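You operate a simulated robot arm through the tools that you are given. There is no shell and no other tool. Be economical: measure what you need, move in short steps, check, and stop when the job is done.

The job below is to be done with a simulated robot arm. You get a single attempt, and the scene is never put back.

JOB
Take the purple sanding block and leave it on the blue film.

The check looks at the end state, three seconds after you hand in, the way a careful person would. Anything else that was tipped, shoved, dropped, spilled or broken makes it a failure.

ROBOT AND FRAMES
A 6-joint arm with a two-finger parallel gripper, fixed in place. Base frame: the origin is at the foot of the arm, x ahead of it, y to its left, z up; the work surface is at about z = 880. Readings come in mm, rad, newtons and seconds.
With the tool pointing down near the work surface it reaches from about 240 to 640 mm from the base axis. Its first joint turns from -1.152 to 1.152 rad. Payload 2.7 kg.
The TCP is the grasp point between the finger pads, 23 mm short of the fingertips. In the tool frame z runs along the fingers and y along their closing line. Largest opening 94 mm; finger width 38, thickness 10; the body of the gripper, 54 by 96 mm, starts 39 mm behind the TCP.
Orientation is that of the tool frame in the base frame, as [roll, pitch, yaw] about the fixed x, y, z axes, in that order (R = Rz(yaw) Ry(pitch) Rx(roll)). With the fingers straight down and closing along the base's y, the tool's x points along the base's -x, its y along +y and its z along -z.

CONTROLS
- The arm moves only by the tool apply_moves. Its argument "plan" is a list of rows, each an object (a shift or turn left out is 0, a gripper value left out holds the last) with "dp": the shift along the base's x, y, z in mm, a list of three; "turn": the turn, a rotation vector about the base's x, y, z in rad, a list of three; "hand": the finger opening in mm, from 0 to 94. In form: [{"dp": [dx, dy, dz], "turn": [wx, wy, wz], "hand": hand}, ...]. A call has 1 to 12 rows; each row shifts and turns the commanded pose from where the row before left it. Rows are played at 5 a second. More than 50 mm and 0.15 rad between two rows, or a gripper value outside its range, and nothing of the call is played. A pose out of reach is approached as far as the arm can. The call stops where the force on the tool passes 40 N (or 10 N more than at its start, if that is more) or the arm is blocked; 0.2 s more then pass. The fingers move at their own pace (about 45 mm/s each) and stop on an object; they squeeze with about 32 N. The grip force told is the motor's: it shows also when the fingers shut on nothing. Time passes only in rows, and 0.2 s behind the last, so rows that do not move let the fingers close. The reply holds the time, the measured pose of the TCP, the force on the tool along the base axes, the opening and the grip force, in the units named above and with some noise, and new pictures: "show" is both (left out), scene, wrist or none.
- Cameras (640 x 400 px; columns grow to the right, rows downward): "scene" is fixed at [95.2, -468.6, 1399.7]; the picture's right is [0.45, -0.89, 0.00], its down [-0.59, -0.30, -0.75] and it looks along [0.67, 0.34, -0.66] (base axes); focal length 322 px, centre (320, 200). "wrist" rides on the gripper at [86, 16, -74] in the tool frame; the picture's right is [-0.18, 0.98, 0.00], its down [-0.58, -0.11, -0.81] and it looks along [-0.79, -0.15, 0.59] (tool axes); focal length 243 px, centre (320, 200). There is no depth. A picture from a camera that has moved, and an enlarged one, comes with that camera's place and axes in the base frame and with its lens. The place of the scene camera against the robot may be out by one fixed shift of up to 12 mm in any direction.
- close_up(camera, box): a new picture of the part [left, top, right, bottom] of that camera's present view, enlarged. The clock stands still meanwhile.
- close_job(): hands the job in; it is judged then, once.

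Go step by step. Nothing tells you positions but the pictures and the camera data: compare them with the known pose of the tool, close in by small moves and look again before you grip or let go. The budget is 90 turns and 170 pictures, counting those below and the enlarged ones. Unless the task says otherwise, let go and move clear before handing in, and close with one line.

The tools are called by a JSON object that holds its "api" and its "payload". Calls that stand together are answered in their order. apply_moves: Moves the arm, as the interface text tells. Its arguments: {"type":"object","properties":{"plan":{"type":"array","items":{"type":"object","properties":{"dp":{"type":"array","items":{"type":"number"}},"turn":{"type":"array","items":{"type":"number"}},"hand":{"type":"number"}}}},"show":{"type":"string","enum":["both","scene","wrist","none"]}},"required":["plan"]} The other tools are called the same way: close_up (camera, box) takes an enlarged picture of a part of a camera's view; close_job () hands the job in.

At the start:

```text
time_s: 0.0
tool_pos: [243.9, -240.5, 1185.6]
tcp_rot: [-3.142, 0.0, -3.141]
ft_force: [-0.5, 0.4, 0.2]
finger_gap: 93.9
finger_force: 0.0
```

scene: 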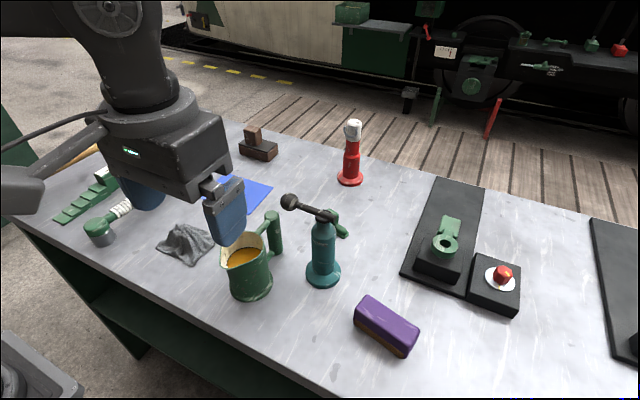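
wrist: 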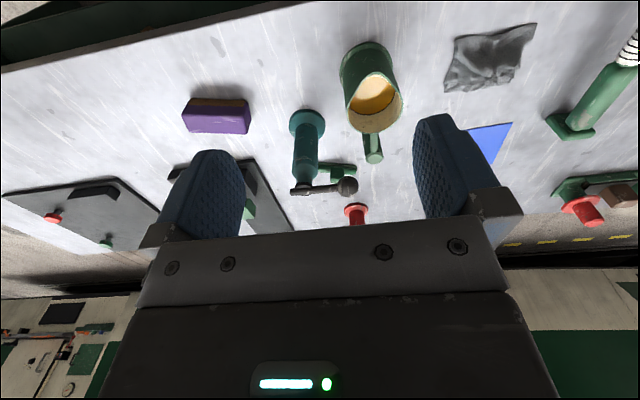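

The purple block seems to lie near (373, -449) and the blue film around (570, -30), partly hidden by the gripper. I'll take enlarged views to get the block's outline first.

{"api": "close_up", "payload": {"camera": "scene", "box": [330, 275, 450, 375]}}

{"api": "apply_moves", "payload": {"plan": [{"dp": [20, -40, 0]}, {"dp": [20, -40, 0]}, {"dp": [20, -40, 0]}, {"dp": [20, -30, 0]}, {"dp": [0, 0, 0]}]}}

```text
4.00 times, centred on (390, 325) of scene
camera zoom: at [95.2, -468.6, 1399.7], right [0.45, -0.89, 0.0], down [-0.59, -0.3, -0.75], along [0.67, 0.34, -0.66], focal length 1289 px, centre (40, -300)
```

zoom: 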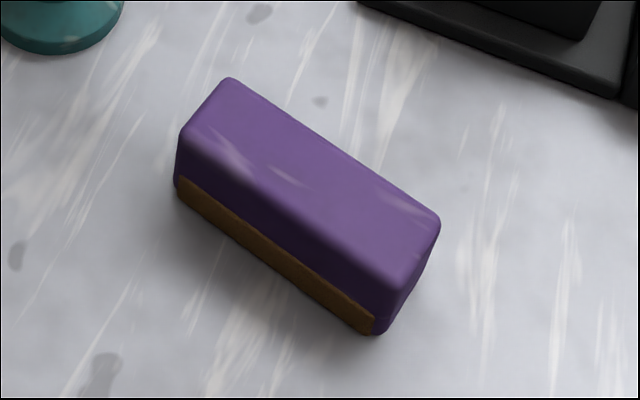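

```text
time_s: 1.2
tool_pos: [323.9, -393.5, 1186.9]
tcp_rot: [3.141, 0.0, 3.141]
ft_force: [0.4, -0.3, -0.6]
finger_gap: 93.9
finger_force: 0.1
camera wrist: at [235.6, -377.0, 1262.2], right [0.18, 0.98, 0.0], down [0.58, -0.11, 0.81], along [0.79, -0.15, -0.59], focal length 243 px, centre (320, 200)
```

scene: 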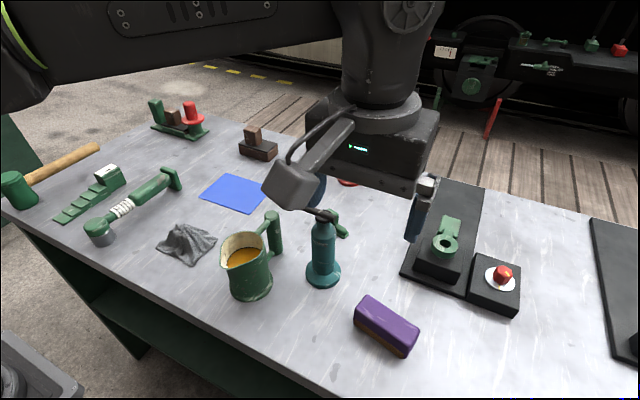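
wrist: 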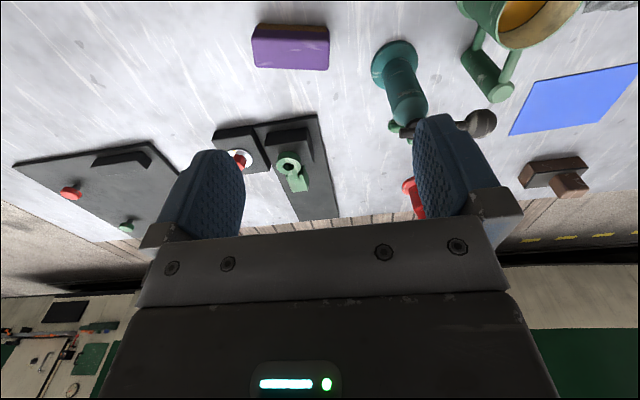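

The block is about 93 x 38 x 40 mm, centred near (373, -446), with its long axis about 0.2 rad off the base's y. I'll turn the tool +1.36 rad so it closes across the short side, and move above the block.

{"api": "apply_moves", "payload": {"plan": [{"dp": [5, -5.3, -10], "turn": [0, 0, 0.136]}, {"dp": [5, -5.3, -10], "turn": [0, 0, 0.136]}, {"dp": [5, -5.3, -10], "turn": [0, 0, 0.136]}, {"dp": [5, -5.3, -10], "turn": [0, 0, 0.136]}, {"dp": [5, -5.3, -10], "turn": [0, 0, 0.136]}, {"dp": [5, -5.3, -10], "turn": [0, 0, 0.136]}, {"dp": [5, -5.3, -10], "turn": [0, 0, 0.136]}, {"dp": [5, -5.3, -10], "turn": [0, 0, 0.136]}, {"dp": [5, -5.3, -10], "turn": [0, 0, 0.136]}, {"dp": [4, -5.3, -10], "turn": [0, 0, 0.136]}, {"dp": [0, 0, 0]}]}}

```text
time_s: 3.6
tool_pos: [371.6, -442.2, 1084.4]
tcp_rot: [-3.14, 0.0, -1.779]
ft_force: [-0.3, -0.5, 1.0]
finger_gap: 94.0
finger_force: 0.0
camera wrist: at [335.9, -523.1, 1159.3], right [-0.92, 0.38, 0.0], down [0.23, 0.55, 0.81], along [0.31, 0.74, -0.59], focal length 243 px, centre (320, 200)
```

scene: 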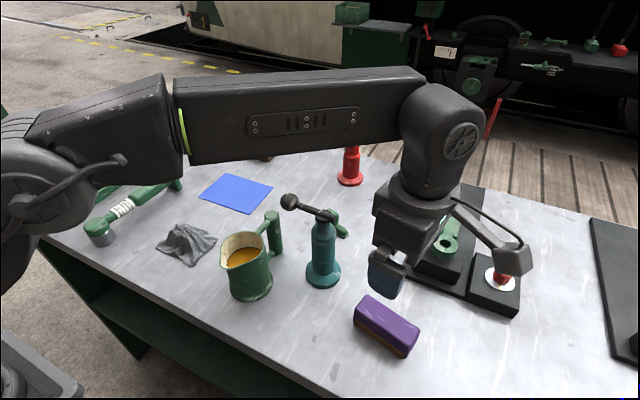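
wrist: 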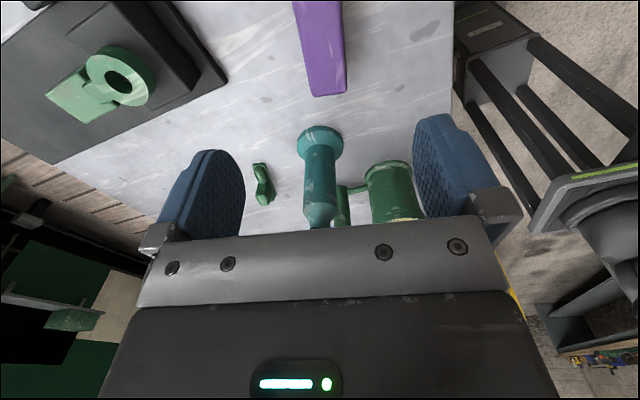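

The tool is now aligned over the block. I'll come down to just above it, clear by about 40 mm, and check the lateral fit.

{"api": "apply_moves", "payload": {"plan": [{"dp": [0, 0, -35]}, {"dp": [0, 0, -35]}, {"dp": [0, 0, -30]}, {"dp": [0, 0, 0]}]}}

{"api": "close_up", "payload": {"camera": "scene", "box": [330, 240, 450, 365]}}

```text
time_s: 4.6
tool_pos: [374.2, -441.9, 983.9]
tcp_rot: [3.141, 0.001, -1.781]
ft_force: [0.1, 0.4, 0.1]
finger_gap: 94.3
finger_force: 0.0
camera wrist: at [339.0, -522.5, 1060.0], right [-0.92, 0.39, 0.0], down [0.23, 0.55, 0.81], along [0.31, 0.74, -0.59], focal length 243 px, centre (320, 200)
```

scene: 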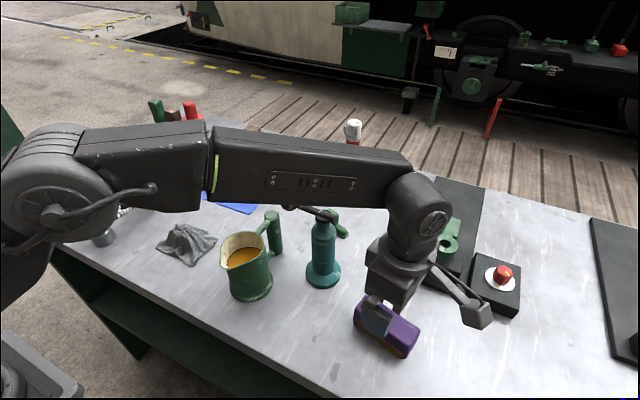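
wrist: 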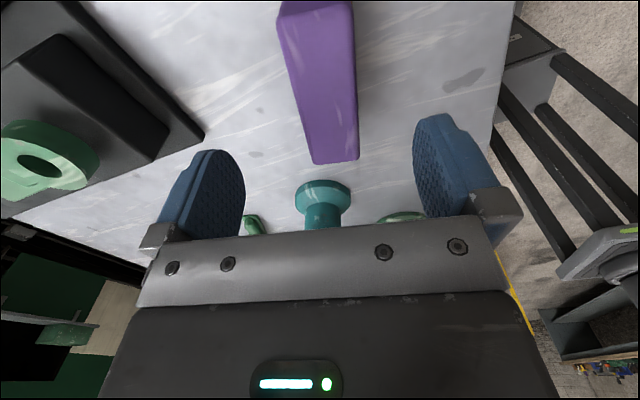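

```text
3.20 times, centred on (390, 302) of scene
camera zoom: at [95.2, -468.6, 1399.7], right [0.45, -0.89, 0.0], down [-0.59, -0.3, -0.75], along [0.67, 0.34, -0.66], focal length 1031 px, centre (96, -128)
```

zoom: 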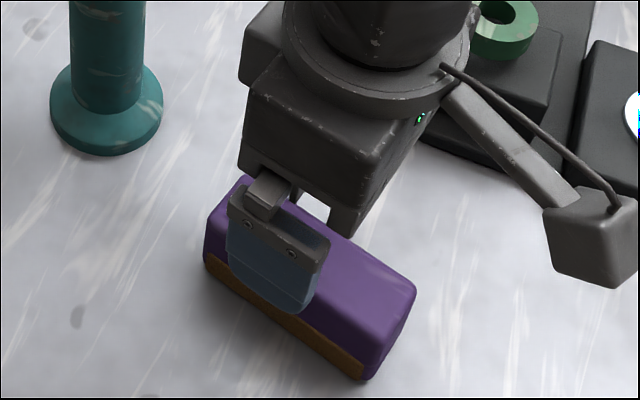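

From the wrist view the block's centre is about (369, -441), 4 mm off the TCP across the block. I'll correct for that, descend with the fingers straddling it, and look before closing.

{"api": "apply_moves", "payload": {"plan": [{"dp": [-4, 0, -20], "turn": [0, 0, -0.015]}, {"dp": [0, 0, -20]}, {"dp": [0, 0, -18]}, {"dp": [0, 0, -18]}, {"dp": [0, 0, 0]}]}}

{"api": "close_up", "payload": {"camera": "scene", "box": [330, 260, 450, 375]}}

```text
time_s: 5.8
tool_pos: [368.5, -443.1, 910.1]
tcp_rot: [-3.141, 0.0, -1.796]
ft_force: [-1.0, 0.2, 0.4]
finger_gap: 94.1
finger_force: 0.0
camera wrist: at [332.2, -523.2, 984.5], right [-0.92, 0.4, 0.0], down [0.24, 0.54, 0.81], along [0.32, 0.74, -0.59], focal length 243 px, centre (320, 200)
```

scene: 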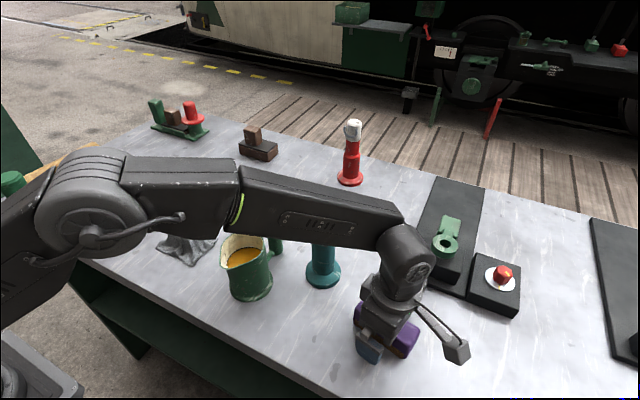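
wrist: 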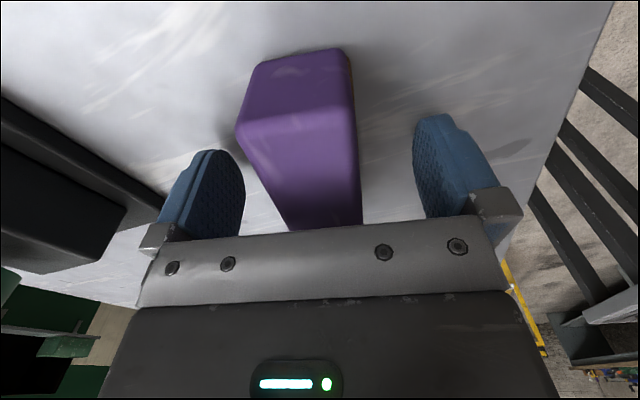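

```text
3.48 times, centred on (390, 318) of scene
camera zoom: at [95.2, -468.6, 1399.7], right [0.45, -0.89, 0.0], down [-0.59, -0.3, -0.75], along [0.67, 0.34, -0.66], focal length 1121 px, centre (76, -209)
```

zoom: 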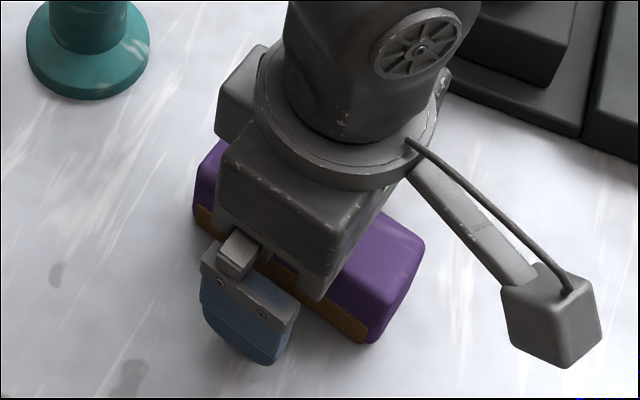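

The block sits between the fingers. I'll shift 6 mm along its length to centre the grip, then close.

{"api": "apply_moves", "payload": {"plan": [{"dp": [1.5, 6, -2]}, {"dp": [0, 0, 0]}, {"hand": 25}, {"hand": 25}, {"hand": 25}, {"hand": 25}, {"hand": 25}, {"hand": 25}, {"hand": 25}]}}

```text
time_s: 7.8
tool_pos: [369.4, -436.1, 909.0]
tcp_rot: [3.14, -0.002, -1.796]
ft_force: [0.8, -0.8, 0.6]
finger_gap: 38.5
finger_force: 31.7
camera wrist: at [333.9, -516.5, 983.1], right [-0.92, 0.4, 0.0], down [0.24, 0.54, 0.81], along [0.32, 0.74, -0.59], focal length 243 px, centre (320, 200)
```

scene: 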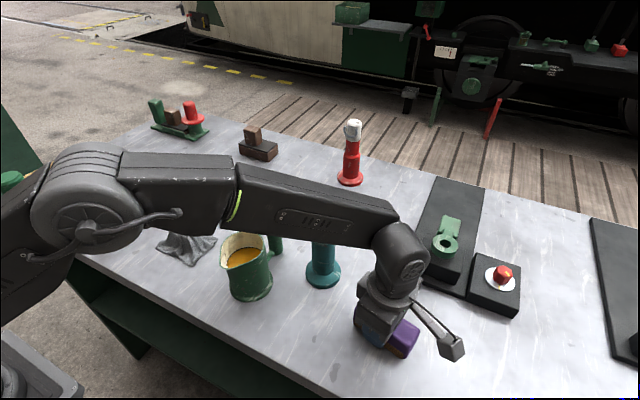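
wrist: 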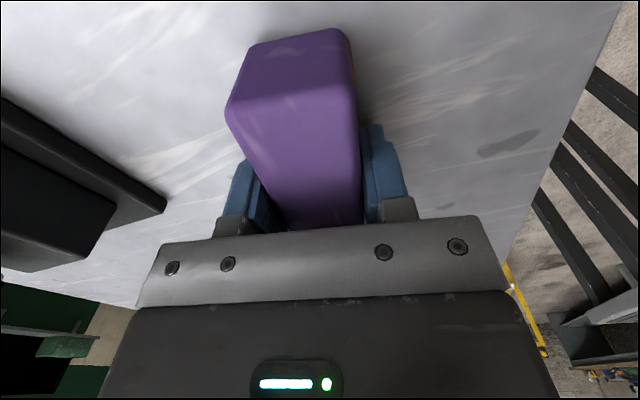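

The grip is good, with the opening held at 38.5 mm and 32 N. I'll lift straight up to clear the oil can and mug.

{"api": "apply_moves", "payload": {"plan": [{"dp": [0, 0, 15]}, {"dp": [0, 0, 35]}, {"dp": [0, 0, 40]}, {"dp": [0, 0, 40]}, {"dp": [0, 0, 40]}, {"dp": [0, 0, 40]}, {"dp": [0, 0, 40]}, {"dp": [0, 0, 0]}]}}

```text
time_s: 9.6
tool_pos: [369.6, -438.7, 1159.5]
tcp_rot: [3.141, 0.001, -1.797]
ft_force: [-0.4, 0.4, -0.7]
finger_gap: 38.6
finger_force: 32.0
camera wrist: at [333.1, -519.2, 1233.7], right [-0.92, 0.4, 0.0], down [0.24, 0.54, 0.81], along [0.32, 0.74, -0.59], focal length 243 px, centre (320, 200)
```

scene: 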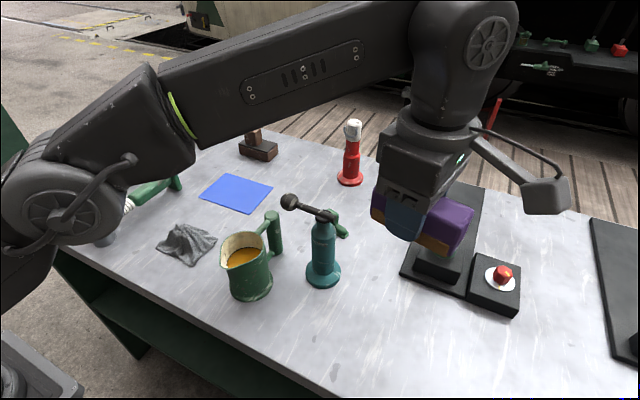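
wrist: 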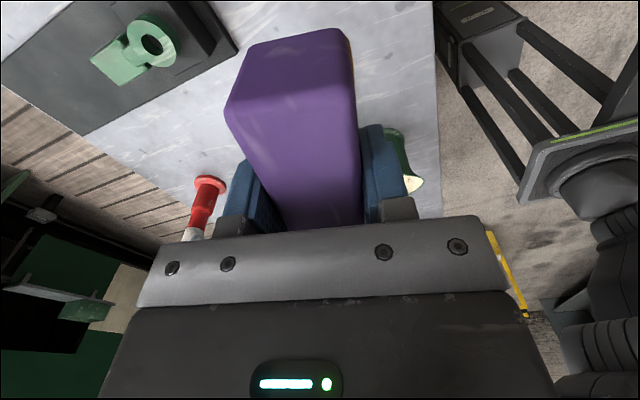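

The block is lifted and held firmly. I'll carry it at this height toward the film, whose centre is about (558, 5), turning to line up with the film's long side.

{"api": "apply_moves", "payload": {"plan": [{"dp": [17, 40, 0], "turn": [0, 0, 0.0325]}, {"dp": [17, 40, 0], "turn": [0, 0, 0.0325]}, {"dp": [17, 40, 0], "turn": [0, 0, 0.0325]}, {"dp": [17, 40, 0], "turn": [0, 0, 0.0325]}, {"dp": [17, 40, 0], "turn": [0, 0, 0.0325]}, {"dp": [17, 40, 0], "turn": [0, 0, 0.0325]}, {"dp": [17, 40, 0], "turn": [0, 0, 0.0325]}, {"dp": [17, 40, 0], "turn": [0, 0, 0.0325]}, {"dp": [17, 40, 0], "turn": [0, 0, 0.0325]}, {"dp": [17, 40, 0], "turn": [0, 0, 0.0325]}, {"dp": [17, 40, 0], "turn": [0, 0, 0.0325]}, {"dp": [0, 0, 0]}]}}

```text
time_s: 12.2
tool_pos: [556.7, 4.9, 1156.4]
tcp_rot: [-3.141, 0.0, -1.44]
ft_force: [0.9, -0.1, 0.3]
finger_gap: 38.6
finger_force: 31.9
camera wrist: at [550.6, -83.7, 1232.2], right [-1.0, 0.05, 0.0], down [0.03, 0.59, 0.81], along [0.04, 0.81, -0.59], focal length 243 px, centre (320, 200)
```

scene: 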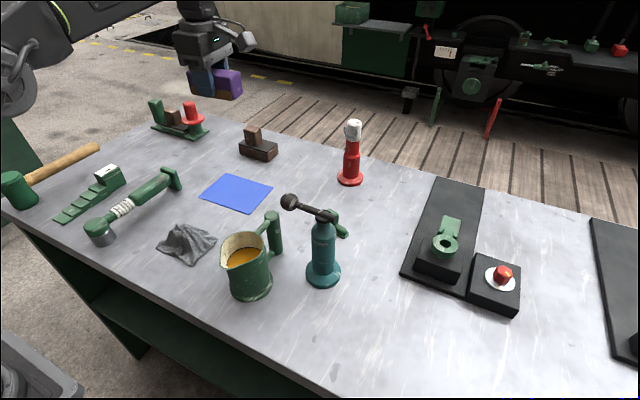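
wrist: 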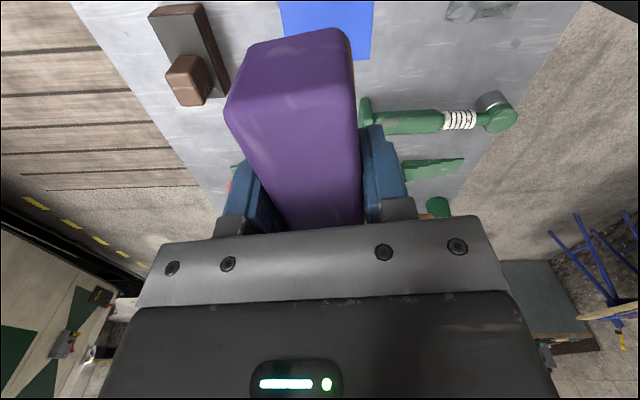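

Wrist and scene views agree to within about 10 mm, and together they put the film centre near (551, 12). I'll shift there, come partway down and check again.

{"api": "apply_moves", "payload": {"plan": [{"dp": [-2, 3, -40]}, {"dp": [-2, 2, -40]}, {"dp": [-2, 2, -40]}, {"dp": [0, 0, -40]}, {"dp": [0, 0, 0]}]}}

{"api": "close_up", "payload": {"camera": "scene", "box": [180, 110, 300, 230]}}

```text
time_s: 13.4
tool_pos: [551.0, 8.6, 994.8]
tcp_rot: [-3.14, -0.001, -1.44]
ft_force: [0.6, -0.1, -0.8]
finger_gap: 38.3
finger_force: 31.8
camera wrist: at [545.1, -79.5, 1070.9], right [-1.0, 0.05, 0.0], down [0.03, 0.59, 0.81], along [0.04, 0.81, -0.59], focal length 243 px, centre (320, 200)
```

scene: 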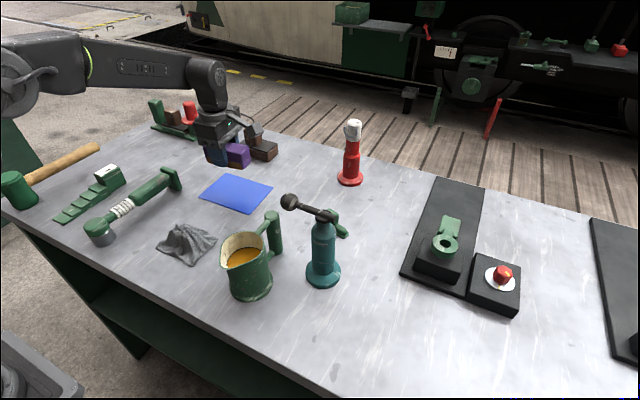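
wrist: 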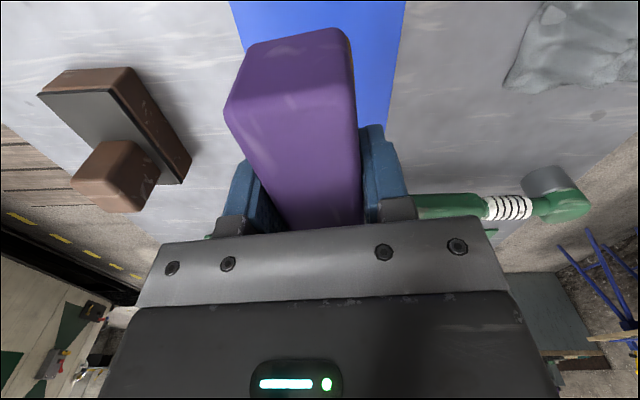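

```text
3.33 times, centred on (240, 170) of scene
camera zoom: at [95.2, -468.6, 1399.7], right [0.45, -0.89, 0.0], down [-0.59, -0.3, -0.75], along [0.67, 0.34, -0.66], focal length 1074 px, centre (587, 300)
```

zoom: 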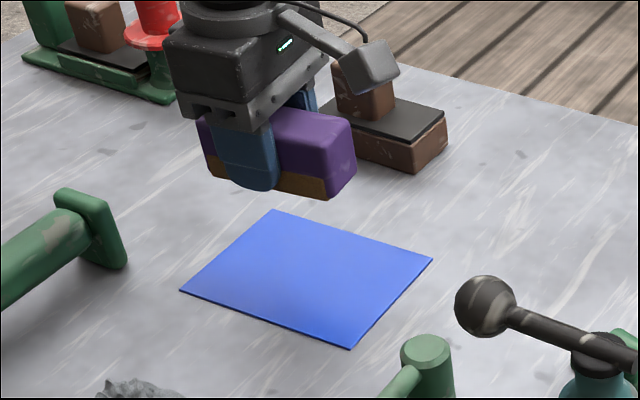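

The enlarged view gives a cleaner film outline of about 150 x 111 mm, nearly aligned with base y and centred near (548, 2). I'll correct position and angle and lower to just above the film.

{"api": "apply_moves", "payload": {"plan": [{"dp": [-3, -6, -20], "turn": [0, 0, -0.1]}, {"dp": [0, 0, -25]}, {"dp": [0, 0, -20]}, {"dp": [0, 0, -8]}, {"dp": [0, 0, 0]}]}}

{"api": "close_up", "payload": {"camera": "scene", "box": [180, 120, 300, 230]}}

```text
time_s: 14.6
tool_pos: [549.9, 3.4, 923.5]
tcp_rot: [3.142, 0.001, -1.54]
ft_force: [0.0, 0.8, -0.3]
finger_gap: 38.4
finger_force: 31.9
camera wrist: at [534.3, -83.7, 997.6], right [-0.99, 0.15, 0.0], down [0.09, 0.58, 0.81], along [0.12, 0.8, -0.59], focal length 243 px, centre (320, 200)
```

scene: 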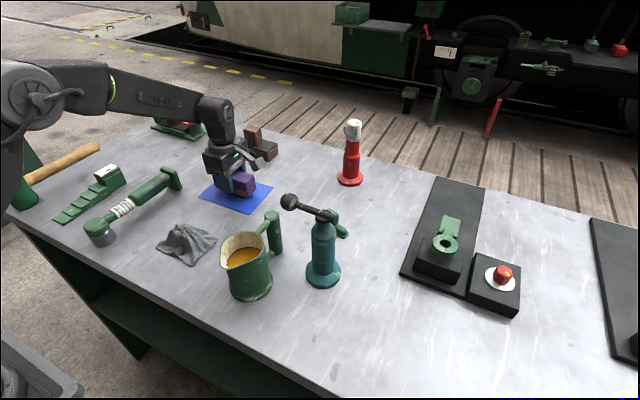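
wrist: 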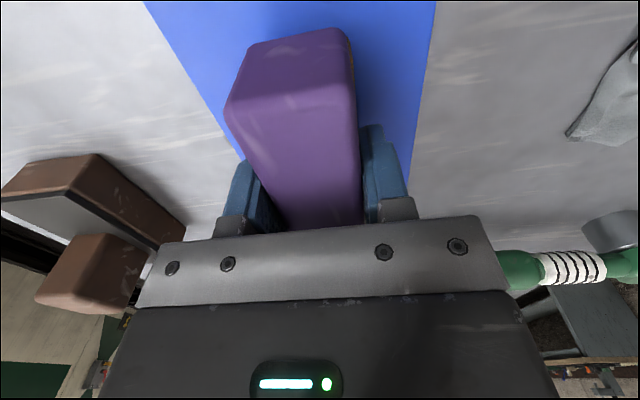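

```text
3.64 times, centred on (240, 175) of scene
camera zoom: at [95.2, -468.6, 1399.7], right [0.45, -0.89, 0.0], down [-0.59, -0.3, -0.75], along [0.67, 0.34, -0.66], focal length 1172 px, centre (611, 291)
```

zoom: 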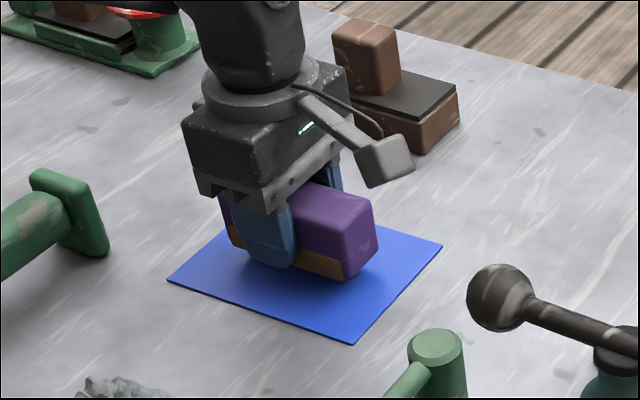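

The block hangs about 14 mm above the film, inside its outline on all sides. I'll lower it gently to contact.

{"api": "apply_moves", "payload": {"plan": [{"dp": [0, 0, -5]}, {"dp": [0, 0, -4]}, {"dp": [0, 0, -2]}, {"dp": [0, 0, -1]}, {"dp": [0, 0, 0]}], "show": "none"}}

{"api": "close_up", "payload": {"camera": "scene", "box": [190, 150, 290, 225]}}

```text
time_s: 15.8
tool_pos: [549.5, 3.4, 912.5]
tcp_rot: [3.14, 0.002, -1.539]
ft_force: [0.3, 0.9, -0.2]
finger_gap: 38.4
finger_force: 32.0
```

```text
5.33 times, centred on (240, 188) of scene
camera zoom: at [95.2, -468.6, 1399.7], right [0.45, -0.89, 0.0], down [-0.59, -0.3, -0.75], along [0.67, 0.34, -0.66], focal length 1718 px, centre (747, 267)
```

zoom: 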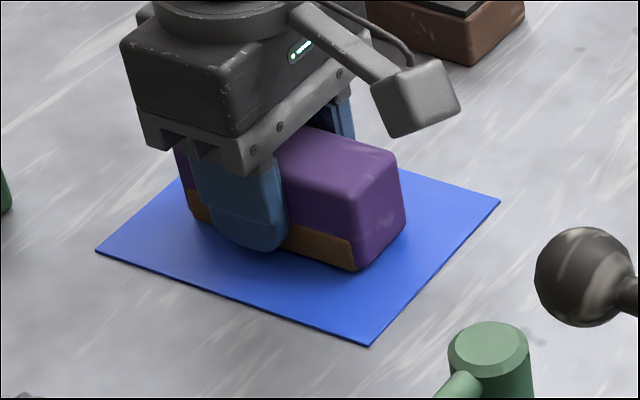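

No contact force yet, and the block is a millimetre or two above the film. I'll step down in 1 mm rows until it touches.

{"api": "apply_moves", "payload": {"plan": [{"dp": [0, 0, -1]}, {"dp": [0, 0, -1]}, {"dp": [0, 0, 0]}], "show": "none"}}

```text
time_s: 16.6
tool_pos: [547.9, 3.8, 910.8]
tcp_rot: [3.141, -0.001, -1.54]
ft_force: [0.3, 0.7, -0.5]
finger_gap: 38.6
finger_force: 32.4
```

{"api": "apply_moves", "payload": {"plan": [{"dp": [0, 0, -1]}, {"dp": [0, 0, 0]}], "show": "none"}}

```text
time_s: 17.2
tool_pos: [548.5, 2.9, 910.2]
tcp_rot: [-3.141, 0.0, -1.539]
ft_force: [-1.8, -0.9, 5.1]
finger_gap: 38.5
finger_force: 32.0
```

Force has risen to 5 N, so the block is resting on the film. I'll open the fingers and look.

{"api": "apply_moves", "payload": {"plan": [{"hand": 50}, {"hand": 80}, {"hand": 80}, {"hand": 80}]}}

```text
time_s: 18.2
tool_pos: [549.2, 3.0, 909.6]
tcp_rot: [3.141, 0.001, -1.539]
ft_force: [0.0, 0.1, 0.9]
finger_gap: 79.9
finger_force: 0.0
camera wrist: at [533.4, -83.5, 984.4], right [-0.99, 0.15, 0.0], down [0.09, 0.58, 0.81], along [0.12, 0.8, -0.59], focal length 243 px, centre (320, 200)
```

scene: 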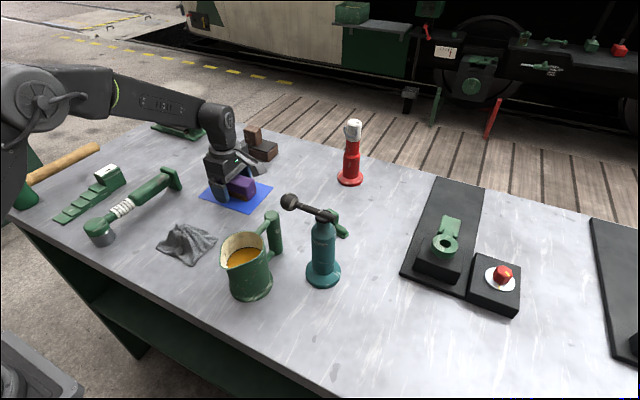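
wrist: 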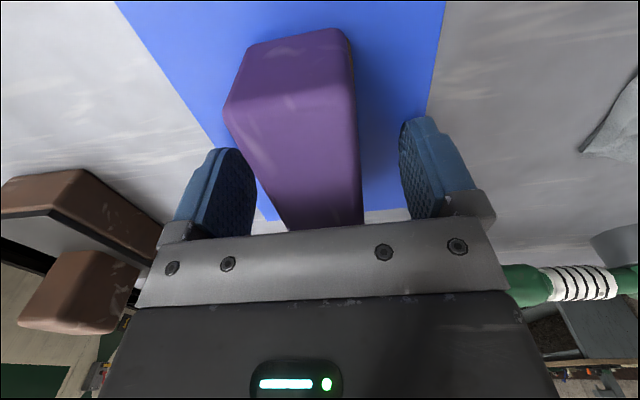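

The fingers are clear on both sides and the block stands still on the film. I'll retreat straight up.

{"api": "apply_moves", "payload": {"plan": [{"dp": [0, 0, 15]}, {"dp": [0, 0, 30]}, {"dp": [0, 0, 45]}, {"dp": [0, 0, 45]}, {"dp": [0, 0, 45]}, {"dp": [0, 0, 45]}, {"dp": [0, 0, 0]}], "show": "scene"}}

{"api": "close_up", "payload": {"camera": "scene", "box": [180, 150, 300, 225]}}

```text
time_s: 19.8
tool_pos: [548.6, -0.6, 1133.4]
tcp_rot: [-3.141, 0.0, -1.539]
ft_force: [-0.1, -0.9, 0.0]
finger_gap: 80.2
finger_force: 0.1
```

scene: 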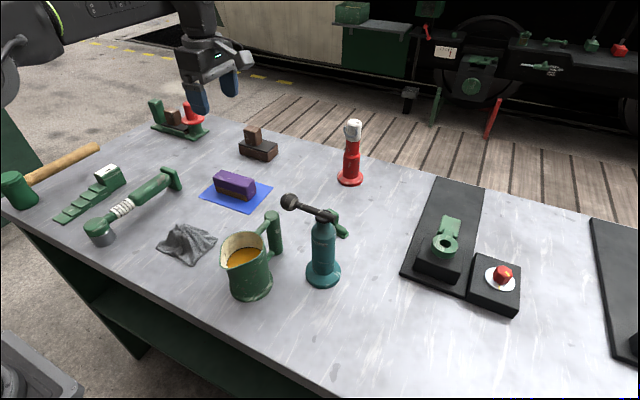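

```text
5.33 times, centred on (240, 188) of scene
camera zoom: at [95.2, -468.6, 1399.7], right [0.45, -0.89, 0.0], down [-0.59, -0.3, -0.75], along [0.67, 0.34, -0.66], focal length 1718 px, centre (747, 267)
```

zoom: 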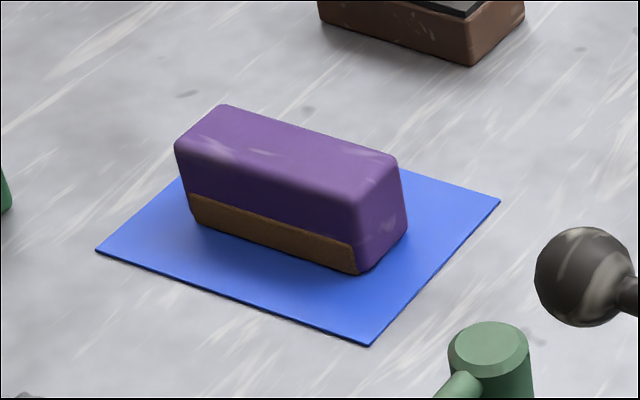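

The block rests fully on the blue film, upright and roughly centred, and everything else looks untouched. I'm handing in now.

{"api": "close_job", "payload": {}}

```text
The job is handed in.
```

The purple sanding block is on the blue film, the gripper is open and clear above it, and nothing else looked disturbed in the last pictures.
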